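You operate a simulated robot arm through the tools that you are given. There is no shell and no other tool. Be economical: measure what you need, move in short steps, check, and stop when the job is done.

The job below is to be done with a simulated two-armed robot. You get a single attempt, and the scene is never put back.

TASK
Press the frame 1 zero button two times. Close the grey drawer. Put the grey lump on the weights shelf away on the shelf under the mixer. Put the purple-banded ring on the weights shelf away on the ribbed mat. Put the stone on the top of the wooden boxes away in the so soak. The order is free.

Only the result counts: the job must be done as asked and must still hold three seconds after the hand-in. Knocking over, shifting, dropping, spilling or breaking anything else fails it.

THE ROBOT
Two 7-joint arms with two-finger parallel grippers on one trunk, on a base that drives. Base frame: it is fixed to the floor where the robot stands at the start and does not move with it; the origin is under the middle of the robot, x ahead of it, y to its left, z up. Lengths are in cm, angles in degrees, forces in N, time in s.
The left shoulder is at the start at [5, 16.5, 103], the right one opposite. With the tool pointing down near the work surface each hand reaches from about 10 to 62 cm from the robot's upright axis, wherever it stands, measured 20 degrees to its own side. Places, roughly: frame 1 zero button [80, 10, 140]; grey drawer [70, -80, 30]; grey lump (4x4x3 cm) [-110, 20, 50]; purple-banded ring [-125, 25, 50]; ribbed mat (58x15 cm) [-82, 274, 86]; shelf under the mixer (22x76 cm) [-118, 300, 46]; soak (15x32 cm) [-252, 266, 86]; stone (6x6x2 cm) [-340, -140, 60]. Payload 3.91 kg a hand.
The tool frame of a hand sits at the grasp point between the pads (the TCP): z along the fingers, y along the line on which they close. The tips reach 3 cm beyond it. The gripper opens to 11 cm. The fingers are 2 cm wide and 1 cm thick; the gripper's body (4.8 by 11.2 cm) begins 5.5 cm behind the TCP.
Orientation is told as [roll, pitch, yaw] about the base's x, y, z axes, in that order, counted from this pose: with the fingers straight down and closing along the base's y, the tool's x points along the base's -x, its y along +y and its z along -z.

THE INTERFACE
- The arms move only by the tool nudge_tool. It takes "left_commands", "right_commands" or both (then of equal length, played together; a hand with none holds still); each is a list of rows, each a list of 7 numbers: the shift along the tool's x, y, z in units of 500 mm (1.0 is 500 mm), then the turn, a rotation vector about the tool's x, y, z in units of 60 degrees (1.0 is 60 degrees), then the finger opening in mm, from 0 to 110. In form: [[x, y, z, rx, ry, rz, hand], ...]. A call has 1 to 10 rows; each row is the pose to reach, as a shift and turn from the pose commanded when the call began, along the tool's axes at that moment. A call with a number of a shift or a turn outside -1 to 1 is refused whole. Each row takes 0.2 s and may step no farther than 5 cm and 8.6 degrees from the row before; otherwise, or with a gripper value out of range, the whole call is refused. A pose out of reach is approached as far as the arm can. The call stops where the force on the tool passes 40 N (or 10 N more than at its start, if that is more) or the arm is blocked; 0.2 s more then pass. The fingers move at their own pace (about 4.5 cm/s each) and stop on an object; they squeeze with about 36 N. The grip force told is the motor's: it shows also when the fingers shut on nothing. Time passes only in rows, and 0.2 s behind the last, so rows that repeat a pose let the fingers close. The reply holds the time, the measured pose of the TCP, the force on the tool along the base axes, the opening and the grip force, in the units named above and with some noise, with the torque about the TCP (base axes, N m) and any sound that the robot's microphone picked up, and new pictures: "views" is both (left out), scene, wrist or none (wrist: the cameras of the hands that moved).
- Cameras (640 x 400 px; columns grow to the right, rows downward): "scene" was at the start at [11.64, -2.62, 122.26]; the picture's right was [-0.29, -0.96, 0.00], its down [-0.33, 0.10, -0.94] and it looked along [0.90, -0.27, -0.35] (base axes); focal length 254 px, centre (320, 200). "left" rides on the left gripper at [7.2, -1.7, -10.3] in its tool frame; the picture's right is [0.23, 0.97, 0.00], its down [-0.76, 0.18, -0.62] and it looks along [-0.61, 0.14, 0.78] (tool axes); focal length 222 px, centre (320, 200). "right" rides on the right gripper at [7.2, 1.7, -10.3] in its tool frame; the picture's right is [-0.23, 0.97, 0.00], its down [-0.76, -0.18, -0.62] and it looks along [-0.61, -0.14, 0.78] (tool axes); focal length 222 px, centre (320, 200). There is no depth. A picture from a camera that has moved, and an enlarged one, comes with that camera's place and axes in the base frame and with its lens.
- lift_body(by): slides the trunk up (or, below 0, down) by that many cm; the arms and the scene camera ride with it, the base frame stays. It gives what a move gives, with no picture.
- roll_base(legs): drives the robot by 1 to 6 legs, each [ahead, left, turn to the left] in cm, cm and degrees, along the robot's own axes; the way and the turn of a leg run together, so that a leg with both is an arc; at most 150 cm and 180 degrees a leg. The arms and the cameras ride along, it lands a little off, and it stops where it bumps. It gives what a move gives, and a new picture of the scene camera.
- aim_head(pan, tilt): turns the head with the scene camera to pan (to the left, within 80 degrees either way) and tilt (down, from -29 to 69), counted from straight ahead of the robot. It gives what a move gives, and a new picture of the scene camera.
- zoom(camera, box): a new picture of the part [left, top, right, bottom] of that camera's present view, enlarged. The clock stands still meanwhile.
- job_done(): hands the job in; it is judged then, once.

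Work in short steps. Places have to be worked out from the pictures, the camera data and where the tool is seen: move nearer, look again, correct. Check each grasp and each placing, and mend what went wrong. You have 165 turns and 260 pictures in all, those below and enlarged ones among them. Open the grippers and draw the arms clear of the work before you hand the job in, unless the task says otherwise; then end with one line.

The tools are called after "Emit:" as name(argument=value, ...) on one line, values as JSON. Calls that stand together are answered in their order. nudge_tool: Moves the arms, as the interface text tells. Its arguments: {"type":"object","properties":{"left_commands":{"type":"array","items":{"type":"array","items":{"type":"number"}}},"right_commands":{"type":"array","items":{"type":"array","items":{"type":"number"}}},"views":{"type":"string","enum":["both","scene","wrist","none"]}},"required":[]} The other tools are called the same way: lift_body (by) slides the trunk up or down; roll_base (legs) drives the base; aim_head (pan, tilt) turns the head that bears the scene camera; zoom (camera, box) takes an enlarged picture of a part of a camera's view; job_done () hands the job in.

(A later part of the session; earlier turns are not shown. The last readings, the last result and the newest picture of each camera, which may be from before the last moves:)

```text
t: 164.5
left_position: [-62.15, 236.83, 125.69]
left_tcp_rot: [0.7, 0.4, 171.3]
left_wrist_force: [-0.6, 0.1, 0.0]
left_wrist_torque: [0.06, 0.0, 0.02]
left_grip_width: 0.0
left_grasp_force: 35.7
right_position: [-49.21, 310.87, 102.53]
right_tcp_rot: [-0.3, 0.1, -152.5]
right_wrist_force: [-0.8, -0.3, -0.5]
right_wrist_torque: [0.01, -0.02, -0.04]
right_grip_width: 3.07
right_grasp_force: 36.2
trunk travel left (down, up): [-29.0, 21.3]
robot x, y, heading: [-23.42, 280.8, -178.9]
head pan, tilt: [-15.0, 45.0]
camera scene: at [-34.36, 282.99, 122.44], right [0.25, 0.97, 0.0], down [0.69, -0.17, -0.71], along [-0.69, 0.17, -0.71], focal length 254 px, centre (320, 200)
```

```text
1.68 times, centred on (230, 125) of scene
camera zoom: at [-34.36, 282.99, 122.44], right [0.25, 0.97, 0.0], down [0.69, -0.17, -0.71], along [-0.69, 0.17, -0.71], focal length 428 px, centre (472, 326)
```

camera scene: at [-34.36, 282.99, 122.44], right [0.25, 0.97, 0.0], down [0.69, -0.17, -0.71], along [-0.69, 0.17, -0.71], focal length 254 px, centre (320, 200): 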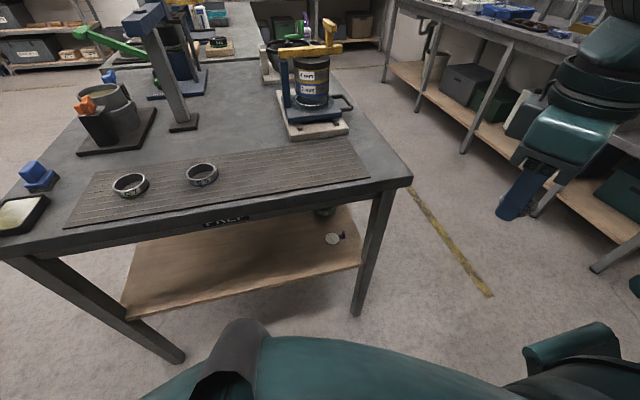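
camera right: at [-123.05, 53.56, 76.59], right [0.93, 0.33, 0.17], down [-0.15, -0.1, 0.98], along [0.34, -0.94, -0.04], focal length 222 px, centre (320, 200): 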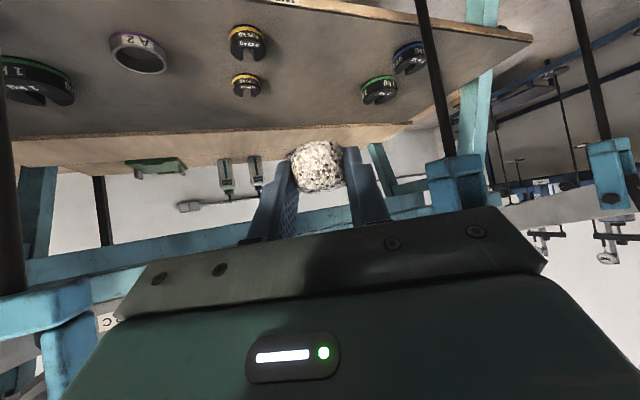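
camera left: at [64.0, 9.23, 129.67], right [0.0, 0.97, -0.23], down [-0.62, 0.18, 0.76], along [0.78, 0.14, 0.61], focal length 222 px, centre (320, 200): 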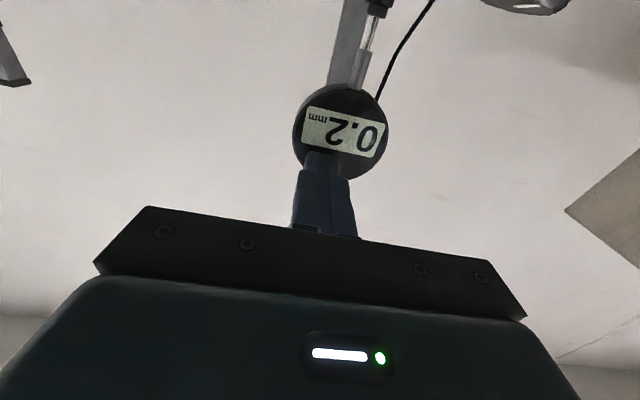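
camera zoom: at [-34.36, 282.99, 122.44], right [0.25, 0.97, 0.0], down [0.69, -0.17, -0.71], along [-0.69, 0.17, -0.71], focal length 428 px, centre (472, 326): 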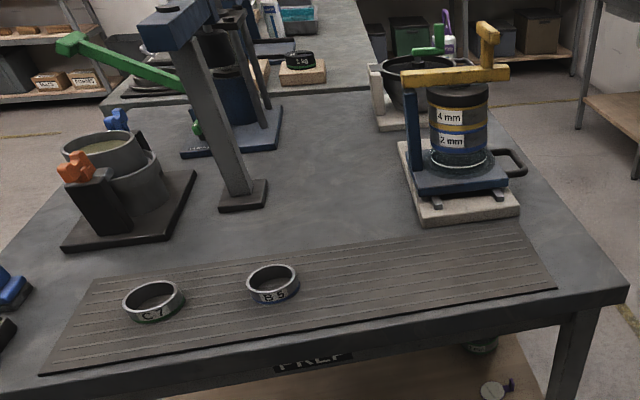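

On the shelf: a white disc (≈[−87.7, 301]) and a green sieve (≈[−102, 302]). The mixer (bowl with green handle) stands at the back, so I will put the lump at about [−87, 292, 46]. First back off 8 cm and bring the hand, yawed to 180°, in front.

Emit:
roll_base(legs=[[-8, 0, 0]])

Emit:
nudge_tool(right_commands=[[-0.07, 0.04, 0, 0, 0, 0.09, 0], [-0.15, 0.08, 0, 0, 0, 0.18, 0], [-0.23, 0.12, 0, 0, 0, 0.27, 0], [-0.31, 0.16, 0, 0, 0, 0.36, 0], [-0.39, 0.17, 0, 0, 0, 0.46, 0], [-0.46, 0.18, 0, 0, 0, 0.46, 0]], views="none")

Emit:
lift_body(by=-25)

```text
t: 165.5
left_position: [-54.26, 236.86, 125.73]
left_tcp_rot: [0.8, 0.2, 171.3]
left_wrist_force: [1.0, -0.9, 0.5]
left_wrist_torque: [-0.01, 0.02, 0.01]
left_grip_width: 0.0
left_grasp_force: 35.6
right_position: [-41.11, 310.87, 102.59]
right_tcp_rot: [-0.2, 0.1, -152.5]
right_wrist_force: [-0.6, -0.4, -1.1]
right_wrist_torque: [0.02, 0.02, 0.01]
right_grip_width: 3.03
right_grasp_force: 36.3
trunk travel left (down, up): [-29.0, 21.3]
robot x, y, heading: [-15.47, 280.94, -179.1]
head pan, tilt: [-15.0, 45.0]
camera scene: at [-26.3, 283.11, 122.44], right [0.24, 0.97, 0.0], down [0.69, -0.17, -0.71], along [-0.69, 0.17, -0.71], focal length 254 px, centre (320, 200)
```

scene: 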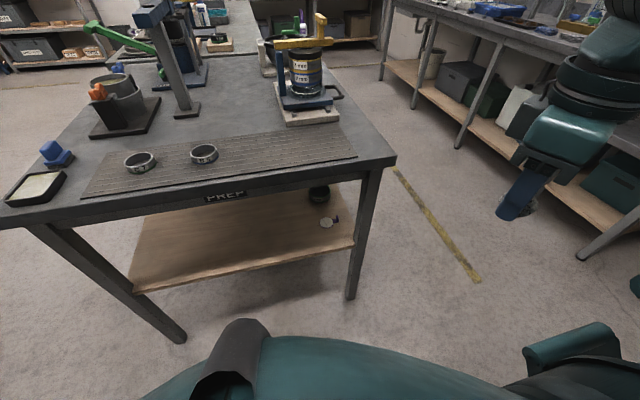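

```text
t: 166.9
left_position: [-54.26, 236.86, 125.73]
left_tcp_rot: [0.8, 0.4, 171.4]
left_wrist_force: [0.3, 0.4, -0.2]
left_wrist_torque: [-0.01, -0.03, -0.02]
left_grip_width: 0.0
left_grasp_force: 36.0
right_position: [-57.67, 292.52, 102.48]
right_tcp_rot: [-0.4, 0.2, 179.8]
right_wrist_force: [-0.3, 0.4, 0.7]
right_wrist_torque: [0.03, 0.0, 0.01]
right_grip_width: 3.04
right_grasp_force: 36.6
trunk travel left (down, up): [-29.0, 21.3]
robot x, y, heading: [-15.12, 281.01, -179.0]
head pan, tilt: [-15.0, 45.0]
```

```text
t: 169.5
left_position: [-54.29, 236.92, 100.79]
left_tcp_rot: [0.8, 0.3, 171.3]
left_wrist_force: [0.7, -0.6, 0.0]
left_wrist_torque: [0.03, -0.01, 0.01]
left_grip_width: 0.03
left_grasp_force: 35.6
right_position: [-57.49, 292.61, 77.38]
right_tcp_rot: [-0.2, 0.2, 179.9]
right_wrist_force: [-0.8, -0.4, -0.2]
right_wrist_torque: [0.02, 0.0, 0.02]
right_grip_width: 3.07
right_grasp_force: 36.0
trunk travel left (down, up): [-4.0, 46.3]
robot x, y, heading: [-15.27, 281.01, -179.0]
head pan, tilt: [-15.0, 45.0]
```

Now pitch 50° forward while going down some.

Emit:
nudge_tool(right_commands=[[0, 0, 0.02, 0, -0.14, 0, 0], [0, 0, 0.06, 0, -0.28, 0, 0], [0, 0, 0.1, 0, -0.42, 0, 0], [0, 0, 0.16, 0, -0.56, 0, 0], [0, 0, 0.22, 0, -0.7, 0, 0], [0, 0, 0.28, 0, -0.833, 0, 0], [0, 0, 0.36, 0, -0.833, 0, 0], [0, 0, 0.44, 0, -0.833, 0, 0]], views="both")

```text
t: 171.3
left_position: [-54.25, 237.02, 100.77]
left_tcp_rot: [0.8, 0.3, 171.3]
left_wrist_force: [-1.3, -0.5, -0.5]
left_wrist_torque: [0.01, -0.01, 0.0]
left_grip_width: 0.0
left_grasp_force: 35.7
right_position: [-57.57, 292.77, 55.54]
right_tcp_rot: [-0.4, -50.0, -179.8]
right_wrist_force: [0.0, 0.0, 0.4]
right_wrist_torque: [0.0, 0.0, 0.0]
right_grip_width: 3.09
right_grasp_force: 36.5
trunk travel left (down, up): [-4.0, 46.3]
robot x, y, heading: [-15.66, 281.05, -179.2]
head pan, tilt: [-15.0, 45.0]
camera scene: at [-26.38, 283.1, 97.44], right [0.24, 0.97, 0.0], down [0.69, -0.17, -0.71], along [-0.69, 0.17, -0.71], focal length 254 px, centre (320, 200)
camera right: at [-45.12, 290.96, 56.62], right [-0.15, -0.97, 0.17], down [-0.01, 0.17, 0.98], along [-0.99, 0.14, -0.04], focal length 222 px, centre (320, 200)
```

scene: 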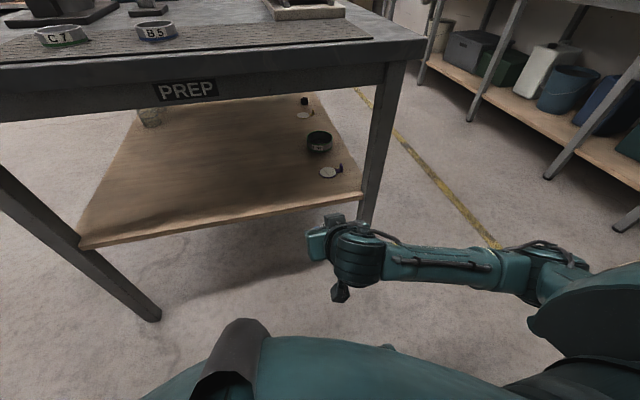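
right: 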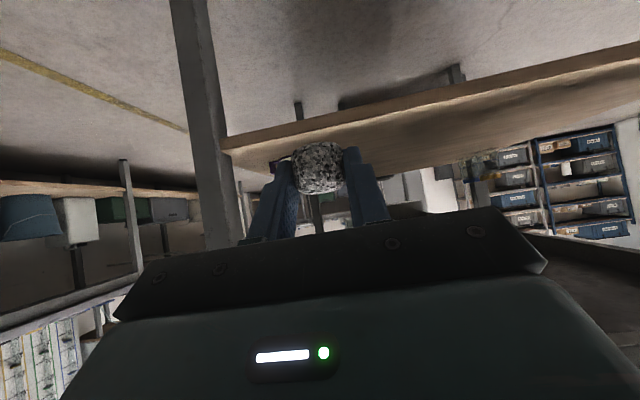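

The shelf plane is z≈46. I move forward to TCP [−85.3, 292.3, 52] with the lump ~3 cm above the shelf.

Emit:
nudge_tool(right_commands=[[-0.05, 0, 0.078, 0, 0, 0, 0], [-0.1, 0, 0.156, 0, 0, 0, 0], [-0.151, 0, 0.234, 0, 0, 0, 0], [-0.202, 0, 0.312, 0, 0, 0, 0], [-0.252, 0.005, 0.39, 0, 0, 0, 0], [-0.303, 0.01, 0.469, 0, 0, 0, 0]], views="both")

```text
t: 172.7
left_position: [-54.31, 236.84, 100.71]
left_tcp_rot: [0.8, 0.3, 171.3]
left_wrist_force: [0.2, 0.2, 0.2]
left_wrist_torque: [-0.02, 0.04, -0.01]
left_grip_width: 0.01
left_grasp_force: 36.4
right_position: [-85.15, 292.14, 51.79]
right_tcp_rot: [-0.2, -50.0, -179.8]
right_wrist_force: [-0.2, -0.3, -1.1]
right_wrist_torque: [0.03, -0.01, 0.0]
right_grip_width: 3.04
right_grasp_force: 36.2
trunk travel left (down, up): [-4.0, 46.3]
robot x, y, heading: [-15.21, 281.01, -179.1]
head pan, tilt: [-15.0, 45.0]
camera scene: at [-26.38, 283.11, 97.43], right [0.24, 0.97, 0.0], down [0.69, -0.17, -0.71], along [-0.69, 0.17, -0.71], focal length 254 px, centre (320, 200)
camera right: at [-72.67, 290.5, 52.91], right [-0.15, -0.97, 0.17], down [-0.01, 0.17, 0.98], along [-0.99, 0.14, -0.04], focal length 222 px, centre (320, 200)
```

scene: 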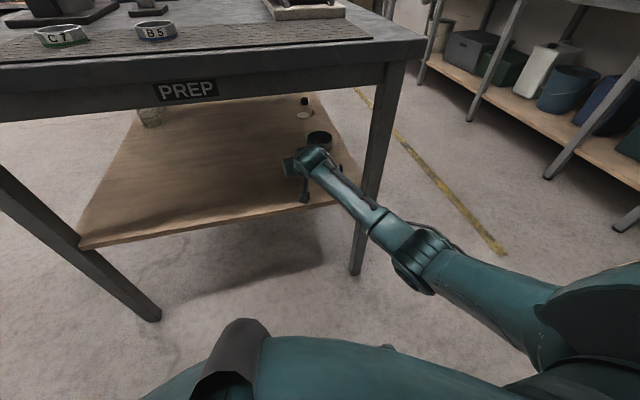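
right: 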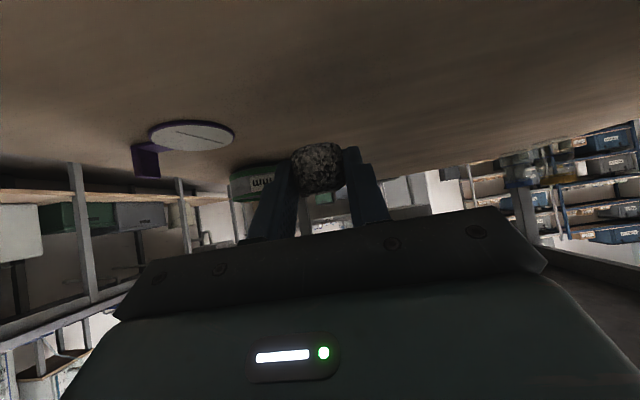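

Clear of the disc and sieve. I lower straight down in small steps until the lump touches.

Emit:
nudge_tool(right_commands=[[0.012, 0, 0.01, 0, 0, 0, 0], [0.023, 0, 0.0195, 0, 0, 0, 0], [0.03, 0, 0.026, 0, 0, 0, 0], [0.036, 0, 0.03, 0, 0, 0, 0], [0.04, 0, 0.0335, 0, 0, 0, 0]], views="wrist")

```text
t: 173.9
left_position: [-54.3, 236.85, 100.75]
left_tcp_rot: [0.8, 0.3, 171.3]
left_wrist_force: [0.2, 0.0, 0.0]
left_wrist_torque: [0.01, 0.01, 0.0]
left_grip_width: 0.02
left_grasp_force: 36.0
right_position: [-85.05, 292.28, 49.3]
right_tcp_rot: [-0.3, -49.9, -179.7]
right_wrist_force: [0.4, 0.6, -0.8]
right_wrist_torque: [-0.02, -0.01, -0.01]
right_grip_width: 3.04
right_grasp_force: 35.7
trunk travel left (down, up): [-4.0, 46.3]
robot x, y, heading: [-15.37, 281.14, -179.1]
head pan, tilt: [-15.0, 45.0]
camera right: at [-72.59, 290.49, 50.39], right [-0.15, -0.97, 0.17], down [-0.01, 0.17, 0.98], along [-0.99, 0.14, -0.04], focal length 222 px, centre (320, 200)
```

right: 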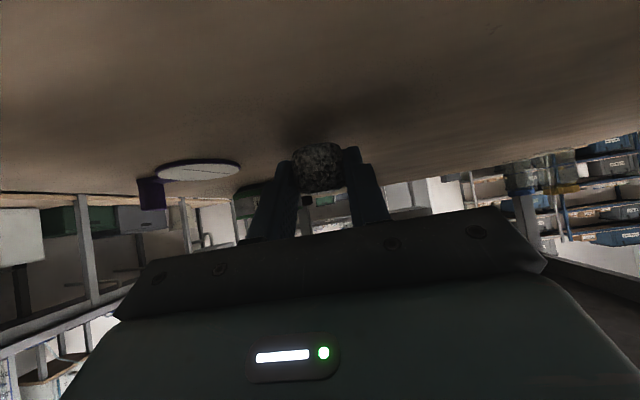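

Emit:
nudge_tool(right_commands=[[0.003, 0, 0.0026, 0, 0, 0, 0], [0.006, 0, 0.005, 0, 0, 0, 0], [0.009, 0, 0.0077, 0, 0, 0, 0], [0.012, 0, 0.01, 0, 0, 0, 0]], views="none")

```text
t: 174.9
left_position: [-54.26, 236.92, 100.82]
left_tcp_rot: [0.8, 0.4, 171.2]
left_wrist_force: [-0.3, 0.0, -0.2]
left_wrist_torque: [-0.05, 0.02, -0.07]
left_grip_width: 0.01
left_grasp_force: 35.9
right_position: [-85.14, 292.12, 48.8]
right_tcp_rot: [-0.3, -50.0, -179.9]
right_wrist_force: [1.0, 0.2, 2.6]
right_wrist_torque: [-0.07, 0.05, -0.04]
right_grip_width: 3.03
right_grasp_force: 36.1
trunk travel left (down, up): [-4.0, 46.3]
robot x, y, heading: [-15.07, 281.06, -179.4]
head pan, tilt: [-15.0, 45.0]
```

Contact (2.6 N, z 48.8). I open the fingers to 5.5 cm and check.

Emit:
nudge_tool(right_commands=[[0, 0, 0, 0, 0, 0, 40], [0, 0, 0, 0, 0, 0, 55], [0, 0, 0, 0, 0, 0, 55], [0, 0, -0.04, 0, 0, 0, 55], [0, 0, -0.1, 0, 0, 0, 55], [0, 0, -0.16, 0, 0, 0, 55]], views="wrist")

```text
t: 176.5
left_position: [-54.17, 236.96, 100.58]
left_tcp_rot: [0.8, 0.3, 171.3]
left_wrist_force: [-0.6, 0.0, 0.1]
left_wrist_torque: [-0.04, -0.01, -0.01]
left_grip_width: 0.03
left_grasp_force: 36.1
right_position: [-80.46, 294.31, 56.29]
right_tcp_rot: [-2.6, -52.8, -179.3]
right_wrist_force: [-0.8, -0.7, 0.3]
right_wrist_torque: [0.03, 0.02, 0.03]
right_grip_width: 5.5
right_grasp_force: 0.1
trunk travel left (down, up): [-4.0, 46.3]
robot x, y, heading: [-15.58, 281.13, -179.3]
head pan, tilt: [-15.0, 45.0]
stopped in row 6 (right hand): the arm was blocked; the commanded pose is now the measured one
camera right: at [-67.92, 292.3, 56.67], right [-0.16, -0.97, 0.15], down [0.04, 0.15, 0.99], along [-0.99, 0.17, 0.01], focal length 222 px, centre (320, 200)
```

right: 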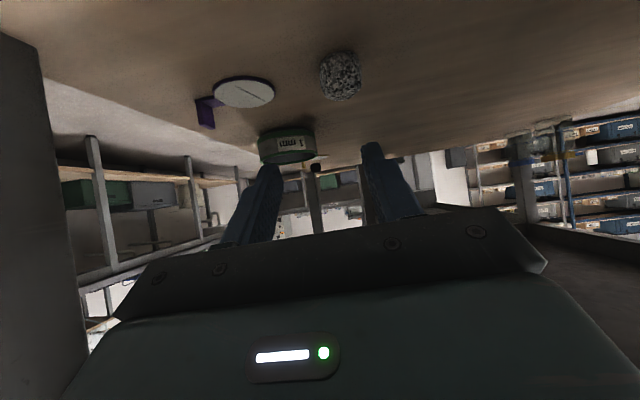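

The lump rests on the shelf. The arm touched something (table edge/leg) when rising; I go down slightly and withdraw horizontally.

Emit:
nudge_tool(right_commands=[[0.025, 0.02, 0.02, 0, 0, 0, 55], [0.07, 0.04, -0.034, 0, 0, 0, 55], [0.12, 0.046, -0.094, 0, 0, 0, 55], [0.17, 0.046, -0.154, 0, 0, 0, 55], [0.22, 0.046, -0.214, 0, 0, 0, 55], [0.27, 0.046, -0.274, 0, 0, 0, 55], [0.3, 0.046, -0.31, 0, 0, 0, 55]], views="both")

```text
t: 177.3
left_position: [-54.16, 236.9, 100.68]
left_tcp_rot: [0.8, 0.2, 171.4]
left_wrist_force: [-0.2, -0.3, 0.7]
left_wrist_torque: [0.02, -0.04, -0.01]
left_grip_width: 0.0
left_grasp_force: 35.9
right_position: [-79.05, 295.43, 65.35]
right_tcp_rot: [-10.8, -64.6, -174.8]
right_wrist_force: [0.7, 0.1, -0.3]
right_wrist_torque: [-0.04, 0.01, 0.01]
right_grip_width: 5.53
right_grasp_force: 0.0
trunk travel left (down, up): [-4.0, 46.3]
robot x, y, heading: [-15.2, 280.88, -179.1]
head pan, tilt: [-15.0, 45.0]
stopped in row 4 (right hand): the arm was blocked; the commanded pose is now the measured one
camera scene: at [-26.32, 283.1, 97.27], right [0.24, 0.97, 0.0], down [0.69, -0.17, -0.71], along [-0.69, 0.17, -0.71], focal length 254 px, centre (320, 200)
camera right: at [-66.87, 292.95, 63.02], right [-0.17, -0.98, 0.13], down [0.25, 0.08, 0.96], along [-0.95, 0.2, 0.23], focal length 222 px, centre (320, 200)
```

scene: 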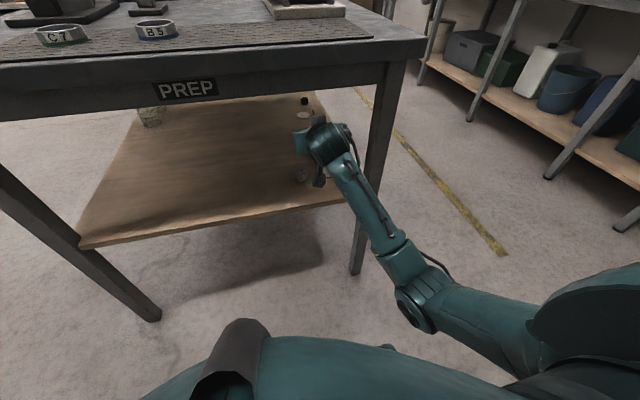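
right: 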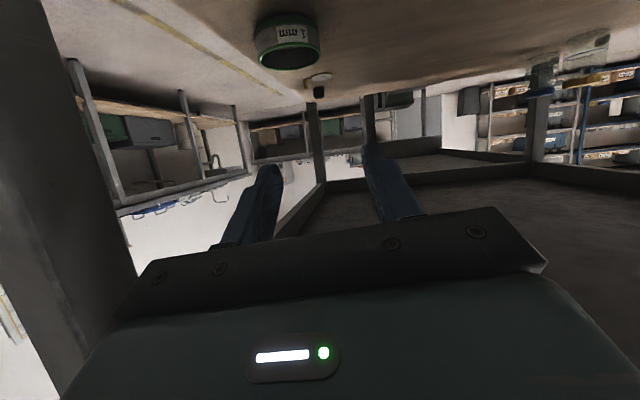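

The hand has ridden up to z 65 and tilted; the arm link is probably meeting something. I go back down to the earlier low posture (clear of the lump) and restore the pitch before withdrawing.

Emit:
nudge_tool(right_commands=[[0.05, 0.014, 0.028, -0.028, 0.06, 0.014, 55], [0.1, 0.028, 0.055, -0.056, 0.12, 0.028, 55], [0.15, 0.043, 0.083, -0.085, 0.18, 0.042, 55], [0.2, 0.057, 0.11, -0.113, 0.243, 0.055, 55]], views="both")

```text
t: 178.5
left_position: [-54.08, 236.84, 100.68]
left_tcp_rot: [0.8, 0.4, 171.3]
left_wrist_force: [-0.4, -0.4, 1.2]
left_wrist_torque: [0.02, 0.02, 0.0]
left_grip_width: 0.0
left_grasp_force: 36.0
right_position: [-81.0, 299.01, 54.61]
right_tcp_rot: [-4.6, -51.7, -179.9]
right_wrist_force: [-0.4, 0.1, -1.1]
right_wrist_torque: [-0.02, 0.01, -0.02]
right_grip_width: 5.52
right_grasp_force: 0.0
trunk travel left (down, up): [-4.0, 46.3]
robot x, y, heading: [-15.29, 280.86, -179.3]
head pan, tilt: [-15.0, 45.0]
stopped in row 4 (right hand): the arm was blocked; the commanded pose is now the measured one
camera scene: at [-26.3, 283.14, 97.27], right [0.24, 0.97, 0.0], down [0.68, -0.17, -0.71], along [-0.69, 0.17, -0.71], focal length 254 px, centre (320, 200)
camera right: at [-68.56, 296.48, 55.15], right [-0.2, -0.97, 0.13], down [0.03, 0.13, 0.99], along [-0.98, 0.2, 0.0], focal length 222 px, centre (320, 200)
```

scene: 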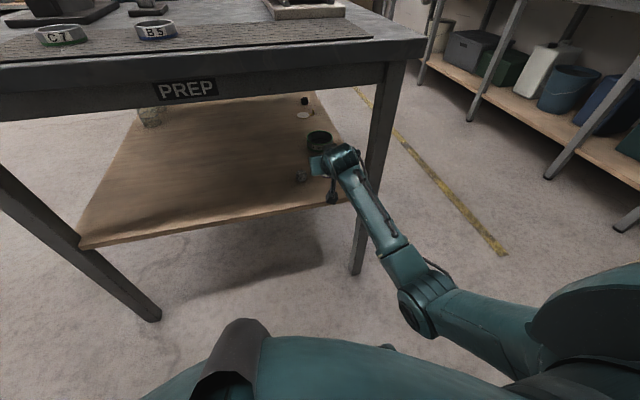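
right: 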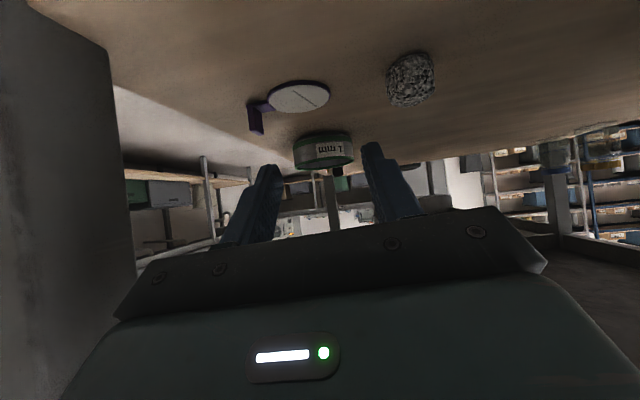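

The hand drifted toward the leg (y 299). I look at the elbow region before moving further.

Emit:
aim_head(pan=-45, tilt=60)

```text
t: 179.5
left_position: [-54.37, 237.11, 100.88]
left_tcp_rot: [1.1, 0.6, 171.3]
left_wrist_force: [0.4, 0.3, 0.9]
left_wrist_torque: [-0.02, -0.01, 0.01]
left_grip_width: 0.0
left_grasp_force: 36.1
right_position: [-80.88, 298.98, 54.37]
right_tcp_rot: [-4.4, -51.5, 180.0]
right_wrist_force: [0.3, 0.2, 0.7]
right_wrist_torque: [0.02, 0.01, 0.03]
right_grip_width: 5.5
right_grasp_force: 0.0
trunk travel left (down, up): [-4.0, 46.3]
robot x, y, heading: [-15.41, 281.35, -179.1]
head pan, tilt: [-45.0, 60.0]
camera scene: at [-23.39, 285.93, 95.43], right [0.7, 0.72, 0.0], down [0.62, -0.6, -0.5], along [-0.36, 0.35, -0.87], focal length 254 px, centre (320, 200)
```

scene: 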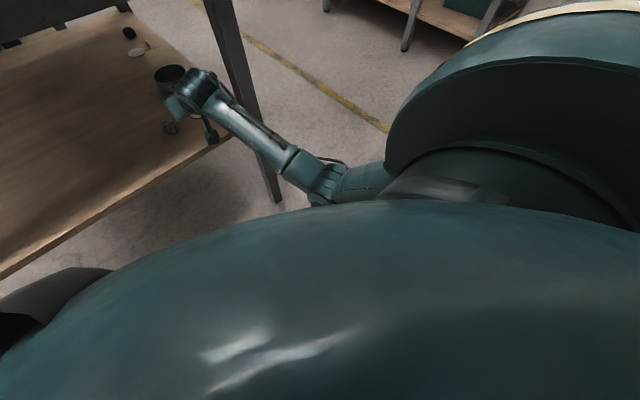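

The elbow hangs low (z≈53) close to my own base, which blocks the retreat. I imitate the earlier working geometry: shift the hand toward −y (away from the leg, clear of the lump) and yaw it +27° so that the elbow swings out.

Emit:
nudge_tool(right_commands=[[-0.004, 0.04, -0.002, 0, 0, 0, 55], [-0.008, 0.08, -0.004, -0.05, 0, -0.04, 55], [-0.012, 0.13, -0.006, -0.11, 0, -0.09, 55], [-0.016, 0.18, -0.008, -0.17, 0, -0.14, 55], [-0.02, 0.23, -0.012, -0.24, 0, -0.19, 55], [-0.02, 0.28, -0.012, -0.3, 0, -0.24, 55], [-0.02, 0.32, -0.012, -0.352, 0, -0.28, 55]], views="both")

```text
t: 181.3
left_position: [-54.26, 237.06, 100.83]
left_tcp_rot: [0.8, 0.4, 171.3]
left_wrist_force: [0.4, -0.1, -0.2]
left_wrist_torque: [0.0, -0.03, 0.02]
left_grip_width: 0.01
left_grasp_force: 36.1
right_position: [-83.22, 289.6, 53.33]
right_tcp_rot: [-10.9, -48.0, -152.0]
right_wrist_force: [-0.3, 0.4, -0.4]
right_wrist_torque: [0.0, 0.0, -0.02]
right_grip_width: 5.52
right_grasp_force: 0.1
trunk travel left (down, up): [-4.0, 46.3]
robot x, y, heading: [-15.09, 281.05, -178.9]
head pan, tilt: [-45.0, 60.0]
stopped in row 7 (right hand): the arm was blocked; the commanded pose is now the measured one
camera scene: at [-23.32, 285.88, 95.53], right [0.7, 0.72, 0.0], down [0.62, -0.6, -0.5], along [-0.36, 0.35, -0.87], focal length 254 px, centre (320, 200)
camera right: at [-70.9, 292.04, 54.47], right [0.19, -0.98, 0.05], down [-0.05, 0.04, 1.0], along [-0.98, -0.2, -0.05], focal length 222 px, centre (320, 200)
```

scene: 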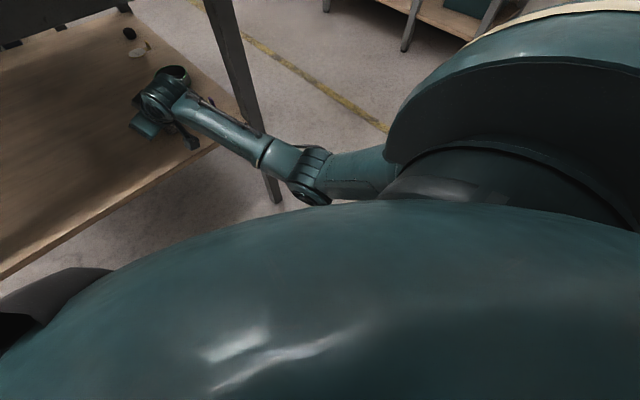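
right: 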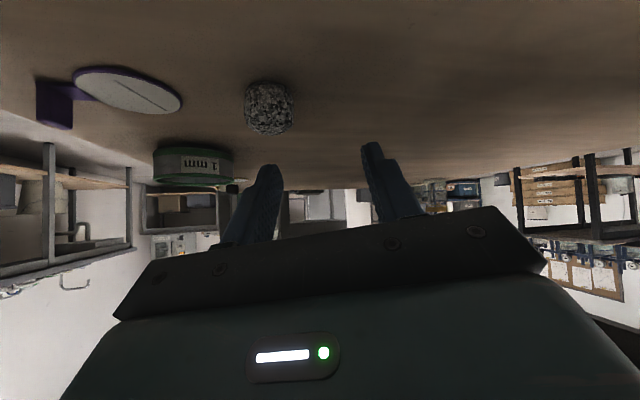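

Still blocked. Better: get the hand out with the base. Turning left sweeps the hand out along the open side of the table, and backing then goes away from the stool. I first lift 4 cm for clearance over the lump, then turn 18° left.

Emit:
lift_body(by=4)

Emit:
roll_base(legs=[[0, 0, 18]])

```text
t: 182.1
left_position: [-54.34, 237.05, 104.89]
left_tcp_rot: [0.9, 0.4, 171.3]
left_wrist_force: [-0.9, 0.0, -0.1]
left_wrist_torque: [-0.01, 0.02, 0.0]
left_grip_width: 0.0
left_grasp_force: 35.7
right_position: [-83.2, 289.26, 57.34]
right_tcp_rot: [-10.3, -48.1, -152.1]
right_wrist_force: [-0.8, 0.1, -0.7]
right_wrist_torque: [0.0, -0.01, -0.01]
right_grip_width: 5.5
right_grasp_force: 0.0
trunk travel left (down, up): [-8.0, 42.3]
robot x, y, heading: [-15.06, 281.15, -179.3]
head pan, tilt: [-45.0, 60.0]
```

```text
t: 183.5
left_position: [-38.82, 227.06, 104.76]
left_tcp_rot: [0.9, 0.3, -170.8]
left_wrist_force: [0.7, -0.1, 0.3]
left_wrist_torque: [-0.05, 0.02, 0.0]
left_grip_width: 0.0
left_grasp_force: 35.7
right_position: [-82.28, 267.98, 57.29]
right_tcp_rot: [-10.3, -48.1, -134.2]
right_wrist_force: [0.1, -0.1, 0.6]
right_wrist_torque: [-0.01, -0.01, 0.0]
right_grip_width: 5.5
right_grasp_force: 0.0
trunk travel left (down, up): [-8.0, 42.3]
robot x, y, heading: [-15.26, 281.04, -161.5]
head pan, tilt: [-45.0, 60.0]
camera scene: at [-24.32, 283.17, 99.49], right [0.44, 0.9, 0.0], down [0.78, -0.38, -0.5], along [-0.45, 0.22, -0.87], focal length 254 px, centre (320, 200)
```

scene: 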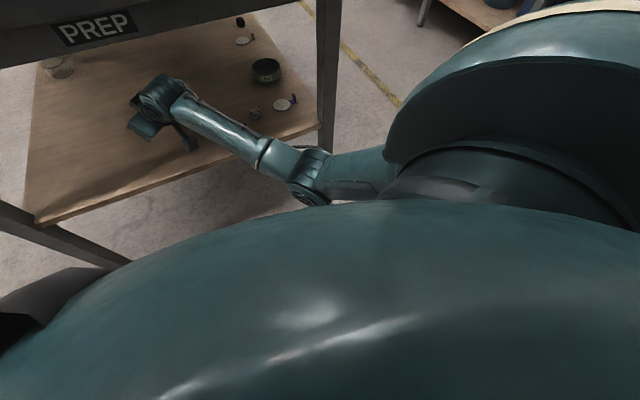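

The lump stays in place on the shelf. Now back out 18 cm.

Emit:
roll_base(legs=[[-18, 0, 0]])

```text
t: 185.0
left_position: [-21.76, 232.88, 104.66]
left_tcp_rot: [0.8, 0.4, -170.8]
left_wrist_force: [-0.5, -0.1, 0.2]
left_wrist_torque: [-0.02, -0.02, 0.03]
left_grip_width: 0.0
left_grasp_force: 35.9
right_position: [-65.29, 273.72, 57.31]
right_tcp_rot: [-10.4, -48.1, -134.2]
right_wrist_force: [-0.1, 0.0, -0.3]
right_wrist_torque: [0.01, -0.01, -0.02]
right_grip_width: 5.51
right_grasp_force: 0.0
trunk travel left (down, up): [-8.0, 42.3]
robot x, y, heading: [1.8, 287.24, -161.2]
head pan, tilt: [-45.0, 60.0]
camera scene: at [-7.26, 288.96, 99.49], right [0.44, 0.9, 0.0], down [0.78, -0.38, -0.5], along [-0.45, 0.22, -0.87], focal length 254 px, centre (320, 200)
```

scene: 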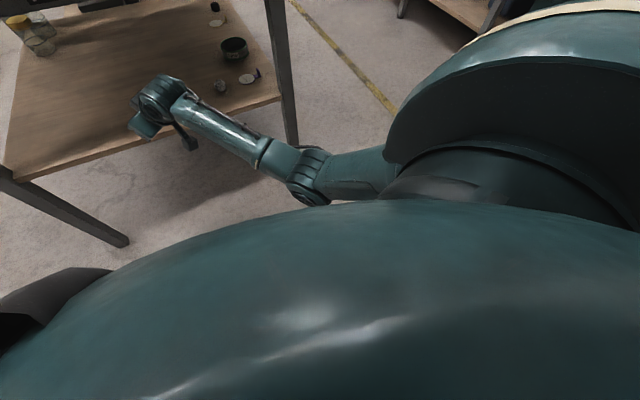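

The hand is free. I back a little further, then lift the trunk.

Emit:
roll_base(legs=[[-6, 0, 0]])

Emit:
lift_body(by=30)

Emit:
nudge_tool(right_commands=[[-0.02, -0.04, -0.06, 0, 0.12, 0, 30], [-0.04, -0.08, -0.12, 0, 0.24, 0, 0], [-0.06, -0.12, -0.18, 0, 0.36, 0, 0], [-0.08, -0.16, -0.24, 0, 0.48, 0, 0], [-0.1, -0.2, -0.3, 0, 0.6, 0, 0], [-0.12, -0.24, -0.36, 0, 0.72, 0, 0], [-0.14, -0.28, -0.4, 0, 0.8, 0, 0]], views="scene")

```text
t: 186.0
left_position: [-16.17, 234.79, 104.81]
left_tcp_rot: [0.8, 0.4, -170.8]
left_wrist_force: [0.1, 0.1, -0.7]
left_wrist_torque: [0.0, 0.02, -0.01]
left_grip_width: 0.0
left_grasp_force: 36.0
right_position: [-59.68, 275.59, 57.25]
right_tcp_rot: [-10.4, -48.1, -134.2]
right_wrist_force: [0.0, 0.3, 0.1]
right_wrist_torque: [0.03, -0.04, -0.03]
right_grip_width: 5.48
right_grasp_force: 0.1
trunk travel left (down, up): [-8.0, 42.3]
robot x, y, heading: [7.63, 288.59, -161.4]
head pan, tilt: [-45.0, 60.0]
camera scene: at [-1.68, 290.85, 99.49], right [0.44, 0.9, 0.0], down [0.78, -0.38, -0.5], along [-0.45, 0.22, -0.87], focal length 254 px, centre (320, 200)
```

scene: 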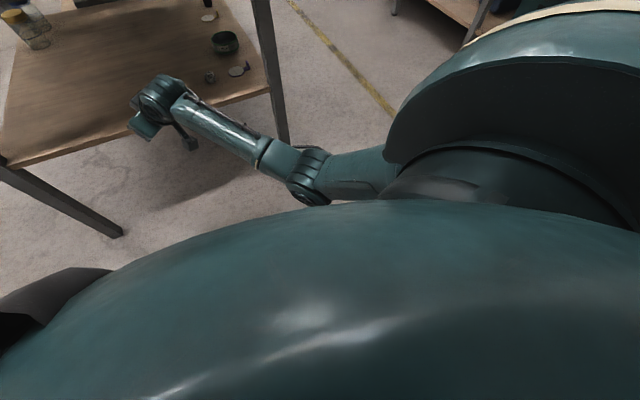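

```text
t: 189.0
left_position: [-16.15, 234.75, 134.68]
left_tcp_rot: [0.8, 0.4, -170.8]
left_wrist_force: [0.2, -0.5, -0.8]
left_wrist_torque: [-0.03, -0.02, 0.01]
left_grip_width: 0.0
left_grasp_force: 35.4
right_position: [-59.67, 275.62, 87.2]
right_tcp_rot: [-10.4, -48.1, -134.2]
right_wrist_force: [0.1, -0.8, 0.3]
right_wrist_torque: [0.0, -0.03, 0.02]
right_grip_width: 5.5
right_grasp_force: 0.1
trunk travel left (down, up): [-38.0, 12.3]
robot x, y, heading: [7.27, 288.76, -161.3]
head pan, tilt: [-45.0, 60.0]
```

```text
t: 190.6
left_position: [-16.14, 234.74, 134.73]
left_tcp_rot: [0.8, 0.3, -170.8]
left_wrist_force: [1.2, -0.4, 0.5]
left_wrist_torque: [0.01, 0.01, 0.02]
left_grip_width: 0.0
left_grasp_force: 35.8
right_position: [-58.77, 291.24, 107.67]
right_tcp_rot: [-7.0, -0.4, -142.1]
right_wrist_force: [-0.3, 1.0, 0.0]
right_wrist_torque: [0.01, -0.03, 0.04]
right_grip_width: 0.0
right_grasp_force: 36.4
trunk travel left (down, up): [-38.0, 12.3]
robot x, y, heading: [7.44, 288.79, -161.1]
head pan, tilt: [-45.0, 60.0]
camera scene: at [-1.65, 290.83, 129.48], right [0.44, 0.9, 0.0], down [0.78, -0.38, -0.5], along [-0.45, 0.22, -0.87], focal length 254 px, centre (320, 200)
```

scene: 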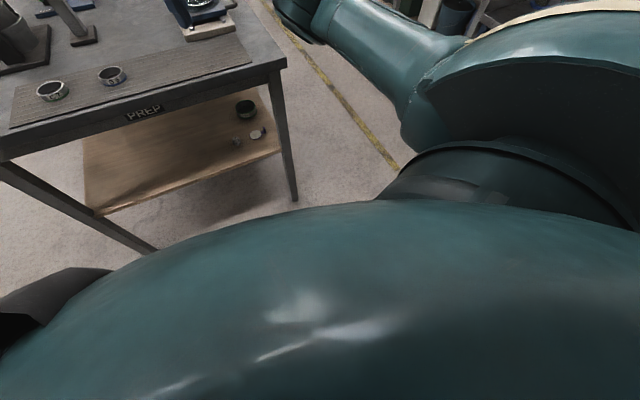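

The lump is seen resting on the shelf at ≈[−86, 293]. The right elbow is up again; I pull the right hand in to a compact carrying pose.

Emit:
nudge_tool(right_commands=[[0.076, 0.01, 0, 0, 0, 0, 0], [0.152, 0.02, 0, 0, 0, 0, 0], [0.228, 0.03, 0, 0, 0, 0, 0], [0.304, 0.04, 0, 0, 0, 0, 0], [0.38, 0.05, 0, 0, 0, 0, 0], [0.456, 0.06, 0, 0, 0, 0, 0], [0.532, 0.07, 0, 0, 0, 0, 0], [0.6, 0.08, 0, 0, 0, 0, 0]], views="none")

Emit:
aim_head(pan=-60, tilt=30)

```text
t: 192.4
left_position: [-16.04, 234.77, 134.73]
left_tcp_rot: [0.9, 0.3, -170.8]
left_wrist_force: [-0.4, -0.7, -0.1]
left_wrist_torque: [0.0, 0.02, 0.01]
left_grip_width: 0.0
left_grasp_force: 36.4
right_position: [-32.53, 306.43, 106.48]
right_tcp_rot: [-7.0, -0.6, -141.9]
right_wrist_force: [-0.9, 0.5, 0.5]
right_wrist_torque: [0.0, -0.01, 0.01]
right_grip_width: 0.0
right_grasp_force: 36.1
trunk travel left (down, up): [-38.0, 12.3]
robot x, y, heading: [7.32, 288.9, -161.1]
head pan, tilt: [-45.0, 60.0]
```

```text
t: 193.3
left_position: [-16.13, 234.65, 134.74]
left_tcp_rot: [0.8, 0.4, -170.8]
left_wrist_force: [0.5, 1.6, 0.5]
left_wrist_torque: [0.0, -0.01, -0.01]
left_grip_width: 0.02
left_grasp_force: 35.7
right_position: [-32.69, 306.49, 106.63]
right_tcp_rot: [-7.0, -0.6, -141.9]
right_wrist_force: [0.0, 0.1, -0.3]
right_wrist_torque: [0.01, -0.02, -0.01]
right_grip_width: 0.03
right_grasp_force: 36.4
trunk travel left (down, up): [-38.0, 12.3]
robot x, y, heading: [6.93, 289.25, -161.1]
head pan, tilt: [-60.0, 30.0]
camera scene: at [-2.5, 293.86, 133.69], right [0.66, 0.75, 0.0], down [0.38, -0.33, -0.87], along [-0.65, 0.57, -0.5], focal length 254 px, centre (320, 200)
```

scene: 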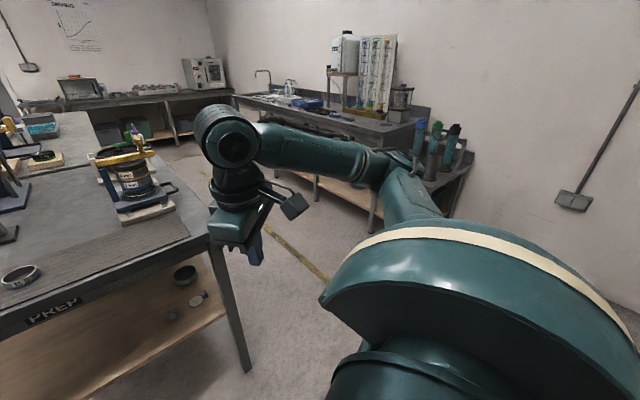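

Good posture. Now I return to the weights shelf: turn to 180°, move to x≈−21, slide back in −y, go ahead and turn to face −y.

Emit:
roll_base(legs=[[0, 0, -18.8], [28, 0, 0], [0, 150, 0], [50, 0, 0], [0, 0, 90]])

```text
t: 209.6
left_position: [-32.38, 100.02, 134.81]
left_tcp_rot: [0.9, 0.3, -102.6]
left_wrist_force: [-0.7, -0.3, 0.2]
left_wrist_torque: [0.02, -0.02, -0.01]
left_grip_width: 0.0
left_grasp_force: 36.3
right_position: [-105.05, 111.26, 106.5]
right_tcp_rot: [-7.0, -0.6, -73.6]
right_wrist_force: [-0.5, -1.2, -0.4]
right_wrist_torque: [-0.02, 0.02, -0.03]
right_grip_width: 0.01
right_grasp_force: 36.0
trunk travel left (down, up): [-38.0, 12.3]
robot x, y, heading: [-74.0, 141.64, -93.0]
head pan, tilt: [-60.0, 30.0]
camera scene: at [-82.22, 134.85, 133.7], right [-0.45, 0.89, 0.0], down [0.45, 0.23, -0.87], along [-0.77, -0.39, -0.5], focal length 254 px, centre (320, 200)
```

scene: 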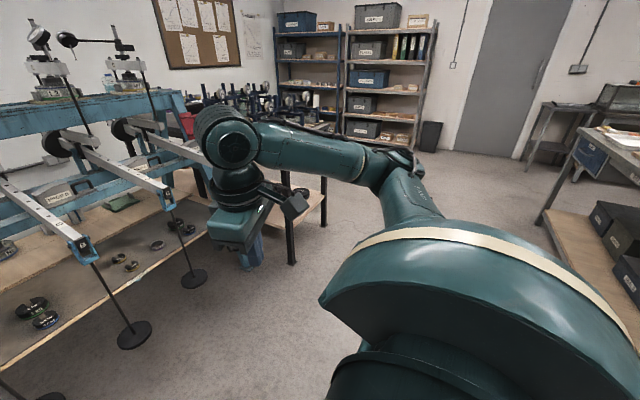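

I straighten to −89°, strafe right 65 cm, and advance to y≈91.

Emit:
roll_base(legs=[[0, 0, 4], [0, -65, 0], [50, 0, 0]])

Emit:
lift_body(by=-33)

Emit:
aim_head(pan=2, tilt=42)

```text
t: 216.2
left_position: [-93.55, 53.33, 134.73]
left_tcp_rot: [0.7, 0.2, -97.8]
left_wrist_force: [0.0, -0.2, -0.4]
left_wrist_torque: [-0.02, 0.01, 0.01]
left_grip_width: 0.0
left_grasp_force: 36.1
right_position: [-166.88, 58.52, 106.51]
right_tcp_rot: [-6.9, -0.5, -68.8]
right_wrist_force: [-0.3, -0.4, 0.5]
right_wrist_torque: [0.01, 0.0, -0.03]
right_grip_width: 0.0
right_grasp_force: 36.1
trunk travel left (down, up): [-38.0, 12.3]
robot x, y, heading: [-138.19, 91.32, -88.2]
head pan, tilt: [-60.0, 30.0]
camera scene: at [-146.14, 83.83, 133.69], right [-0.53, 0.85, 0.0], down [0.42, 0.26, -0.87], along [-0.74, -0.46, -0.5], focal length 254 px, centre (320, 200)
```

scene: 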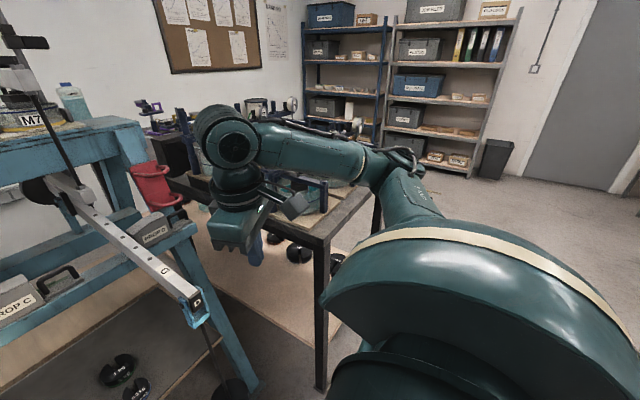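

```text
t: 219.5
left_position: [-93.46, 53.36, 101.74]
left_tcp_rot: [0.9, 0.3, -97.9]
left_wrist_force: [0.6, -0.1, 0.1]
left_wrist_torque: [-0.01, -0.01, 0.01]
left_grip_width: 0.03
left_grasp_force: 35.4
right_position: [-166.89, 58.56, 73.5]
right_tcp_rot: [-7.1, -0.7, -68.9]
right_wrist_force: [0.4, -0.8, -0.6]
right_wrist_torque: [0.01, -0.01, 0.02]
right_grip_width: 0.0
right_grasp_force: 36.3
trunk travel left (down, up): [-5.0, 45.3]
robot x, y, heading: [-138.2, 91.63, -88.2]
head pan, tilt: [-60.0, 30.0]
```

```text
t: 220.8
left_position: [-93.55, 53.33, 101.79]
left_tcp_rot: [0.8, 0.3, -97.8]
left_wrist_force: [-0.1, 0.0, 0.0]
left_wrist_torque: [0.0, -0.01, -0.03]
left_grip_width: 0.02
left_grasp_force: 36.2
right_position: [-167.01, 58.46, 73.57]
right_tcp_rot: [-7.0, -0.6, -68.9]
right_wrist_force: [0.3, 0.5, 0.3]
right_wrist_torque: [0.0, -0.01, 0.0]
right_grip_width: 0.0
right_grasp_force: 36.3
trunk travel left (down, up): [-5.0, 45.3]
robot x, y, heading: [-138.05, 91.55, -88.5]
head pan, tilt: [2.0, 42.0]
camera scene: at [-137.91, 80.3, 98.87], right [-1.0, -0.07, 0.0], down [-0.04, 0.67, -0.74], along [0.05, -0.74, -0.67], focal length 254 px, centre (320, 200)
```

scene: 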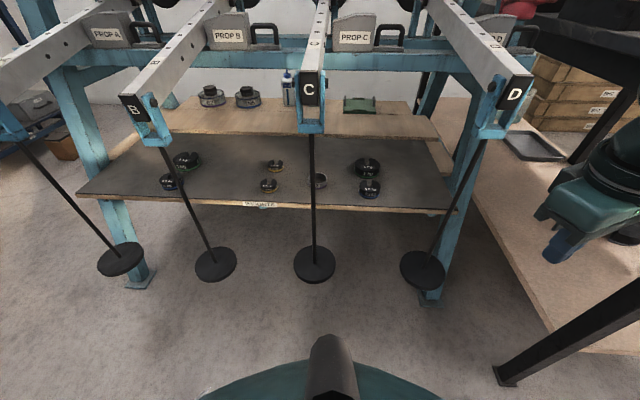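

The ring is at ≈[−133.8, 18.6], right behind rod C (x −133.4). I approach from the C–D gap pointing down-forward toward +x (yaw −48°). First go to [−155, 43, 79] with yaw.

Emit:
nudge_tool(right_commands=[[-0.054, 0.015, -0.015, -0.017, 0, -0.05, 95], [-0.108, 0.03, -0.03, -0.033, 0, -0.1, 95], [-0.162, 0.044, -0.045, -0.05, 0, -0.15, 95], [-0.216, 0.059, -0.06, -0.067, 0, -0.2, 95], [-0.27, 0.074, -0.075, -0.084, 0, -0.25, 95], [-0.324, 0.088, -0.09, -0.1, 0, -0.3, 95], [-0.378, 0.103, -0.106, -0.117, 0, -0.348, 95]], views="none")

Emit:
nudge_tool(right_commands=[[0, 0, 0, 0, -0.14, 0, 95], [0, 0, 0, 0, -0.28, 0, 95], [0, 0, 0, 0, -0.42, 0, 95], [0, 0, 0, 0, -0.56, 0, 95], [0, 0, 0, 0, -0.7, 0, 95], [0, 0, 0, 0, -0.833, 0, 95]], views="both")

```text
t: 222.4
left_position: [-93.45, 53.25, 101.65]
left_tcp_rot: [0.8, 0.3, -97.8]
left_wrist_force: [1.0, -0.2, -0.2]
left_wrist_torque: [0.01, -0.04, 0.02]
left_grip_width: 0.01
left_grasp_force: 36.0
right_position: [-154.7, 42.89, 78.43]
right_tcp_rot: [0.2, 0.7, -48.0]
right_wrist_force: [0.9, 0.4, 0.7]
right_wrist_torque: [0.01, 0.01, -0.01]
right_grip_width: 9.51
right_grasp_force: 0.1
trunk travel left (down, up): [-5.0, 45.3]
robot x, y, heading: [-138.61, 91.87, -87.9]
head pan, tilt: [2.0, 42.0]
```

```text
t: 223.8
left_position: [-93.54, 53.34, 101.77]
left_tcp_rot: [0.8, 0.3, -97.8]
left_wrist_force: [-0.2, -0.3, -0.2]
left_wrist_torque: [-0.02, -0.01, -0.01]
left_grip_width: 0.01
left_grasp_force: 35.9
right_position: [-154.74, 42.99, 78.38]
right_tcp_rot: [0.1, -49.5, -48.1]
right_wrist_force: [0.4, 0.8, 0.8]
right_wrist_torque: [0.01, 0.0, 0.0]
right_grip_width: 9.51
right_grasp_force: 0.0
trunk travel left (down, up): [-5.0, 45.3]
robot x, y, heading: [-138.72, 91.63, -88.1]
head pan, tilt: [2.0, 42.0]
camera scene: at [-137.9, 80.29, 98.87], right [-1.0, -0.07, 0.0], down [-0.04, 0.67, -0.74], along [0.05, -0.74, -0.67], focal length 254 px, centre (320, 200)
camera right: at [-161.94, 53.43, 79.7], right [0.82, 0.54, 0.17], down [-0.12, -0.14, 0.98], along [0.56, -0.83, -0.05], focal length 222 px, centre (320, 200)
```

scene: 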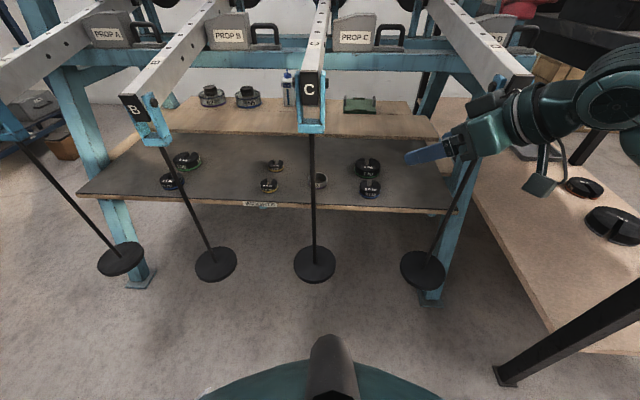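
right: 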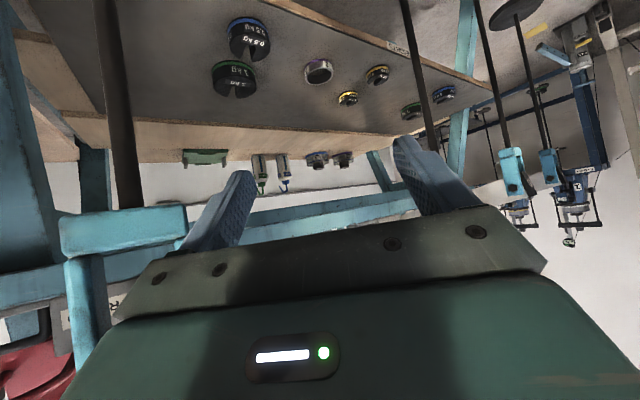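

Both cameras agree on the ring (≈[−133.5, 19.0]); alignment is within 0.5 cm. I advance 28 cm.

Emit:
nudge_tool(right_commands=[[0, 0, 0.08, 0, 0, 0, 95], [0, 0, 0.16, 0, 0, 0, 95], [0, 0, 0.24, 0, 0, 0, 95], [0, 0, 0.32, 0, 0, 0, 95], [0, 0, 0.4, 0, 0, 0, 95], [0, 0, 0.48, 0, 0, 0, 95], [0, 0, 0.56, 0, 0, 0, 95]], views="both")

```text
t: 225.4
left_position: [-93.53, 53.27, 101.81]
left_tcp_rot: [0.8, 0.4, -97.8]
left_wrist_force: [-0.5, 0.2, -0.8]
left_wrist_torque: [-0.04, 0.0, -0.04]
left_grip_width: 0.0
left_grasp_force: 36.3
right_position: [-140.61, 27.19, 60.06]
right_tcp_rot: [0.2, -49.3, -48.2]
right_wrist_force: [-0.3, 1.1, -0.3]
right_wrist_torque: [-0.01, -0.02, 0.0]
right_grip_width: 9.49
right_grasp_force: 0.2
trunk travel left (down, up): [-5.0, 45.3]
robot x, y, heading: [-138.37, 91.53, -88.0]
head pan, tilt: [2.0, 42.0]
camera scene: at [-137.9, 80.3, 98.87], right [-1.0, -0.07, 0.0], down [-0.04, 0.67, -0.74], along [0.05, -0.74, -0.67], focal length 254 px, centre (320, 200)
camera right: at [-147.83, 37.58, 61.3], right [0.82, 0.54, 0.17], down [-0.12, -0.14, 0.98], along [0.56, -0.83, -0.05], focal length 222 px, centre (320, 200)
```

scene: 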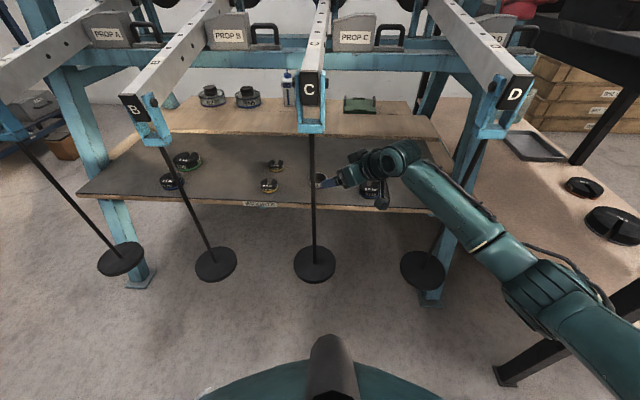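
right: 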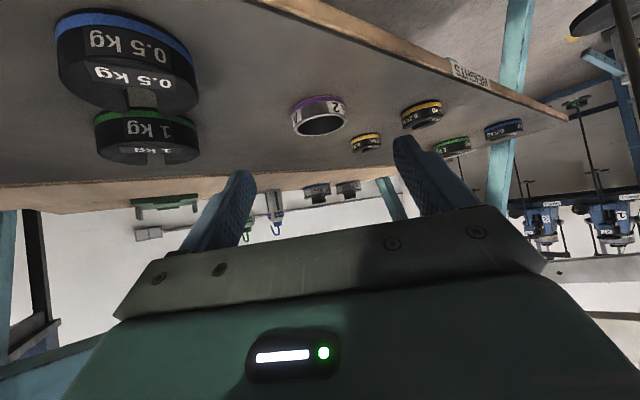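

Aligned. Advance the last 11 cm with care.

Emit:
nudge_tool(right_commands=[[0, 0, 0.06, 0, 0, 0, 95], [0, 0, 0.12, 0, 0, 0, 95], [0, 0, 0.17, 0, 0, 0, 95], [0, 0, 0.2, 0, 0, 0, 95], [0, 0, 0.212, 0, 0, 0, 95], [0, 0, 0.22, 0, 0, 0, 95]], views="wrist")

```text
t: 226.8
left_position: [-93.65, 53.25, 101.77]
left_tcp_rot: [0.8, 0.3, -97.9]
left_wrist_force: [0.1, 0.0, -0.2]
left_wrist_torque: [-0.01, 0.03, 0.0]
left_grip_width: 0.0
left_grasp_force: 36.1
right_position: [-134.87, 21.03, 52.93]
right_tcp_rot: [0.2, -49.2, -48.3]
right_wrist_force: [-0.2, -0.1, -0.2]
right_wrist_torque: [0.01, 0.01, 0.04]
right_grip_width: 9.5
right_grasp_force: 0.1
trunk travel left (down, up): [-5.0, 45.3]
robot x, y, heading: [-138.21, 91.72, -88.2]
head pan, tilt: [2.0, 42.0]
camera right: at [-142.18, 31.43, 54.31], right [0.82, 0.54, 0.17], down [-0.12, -0.14, 0.98], along [0.56, -0.83, -0.05], focal length 222 px, centre (320, 200)
```

right: 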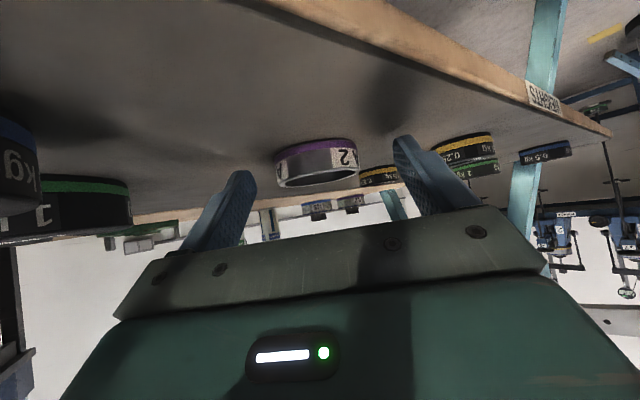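

The ring sits between the fingers, slightly far toward the tips. I move 1.2 cm forward horizontally, then close.

Emit:
nudge_tool(right_commands=[[-0.008, 0, 0.009, 0, 0, 0, 95], [-0.0135, 0, 0.019, 0, 0, 0, 95], [-0.0135, 0, 0.019, 0, 0, 0, 75], [-0.0135, 0, 0.019, 0, 0, 0, 60], [-0.0135, 0, 0.019, 0, 0, 0, 40], [-0.0135, 0, 0.019, 0, 0, 0, 0], [-0.0135, 0, 0.019, 0, 0, 0, 0]], views="wrist")

```text
t: 228.4
left_position: [-93.55, 53.31, 101.74]
left_tcp_rot: [0.9, 0.3, -97.8]
left_wrist_force: [-0.6, -0.3, 0.1]
left_wrist_torque: [0.01, -0.02, 0.04]
left_grip_width: 0.0
left_grasp_force: 35.9
right_position: [-134.16, 20.06, 52.99]
right_tcp_rot: [0.2, -49.3, -48.1]
right_wrist_force: [-0.4, -0.9, 1.3]
right_wrist_torque: [-0.11, 0.07, 0.05]
right_grip_width: 5.7
right_grasp_force: 36.3
trunk travel left (down, up): [-5.0, 45.3]
robot x, y, heading: [-138.56, 91.24, -88.1]
head pan, tilt: [2.0, 42.0]
camera right: at [-141.39, 30.57, 54.15], right [0.82, 0.54, 0.17], down [-0.12, -0.14, 0.98], along [0.56, -0.83, -0.05], focal length 222 px, centre (320, 200)
```

right: 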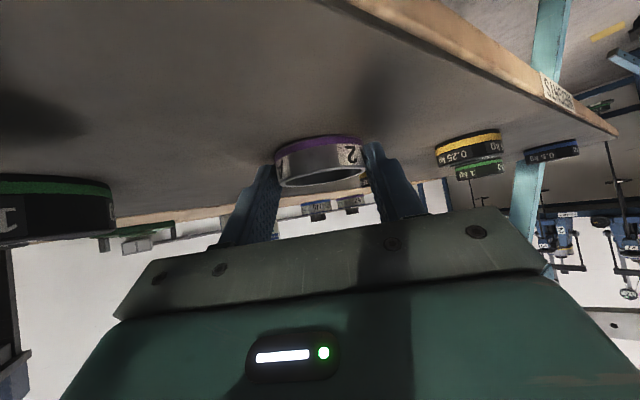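

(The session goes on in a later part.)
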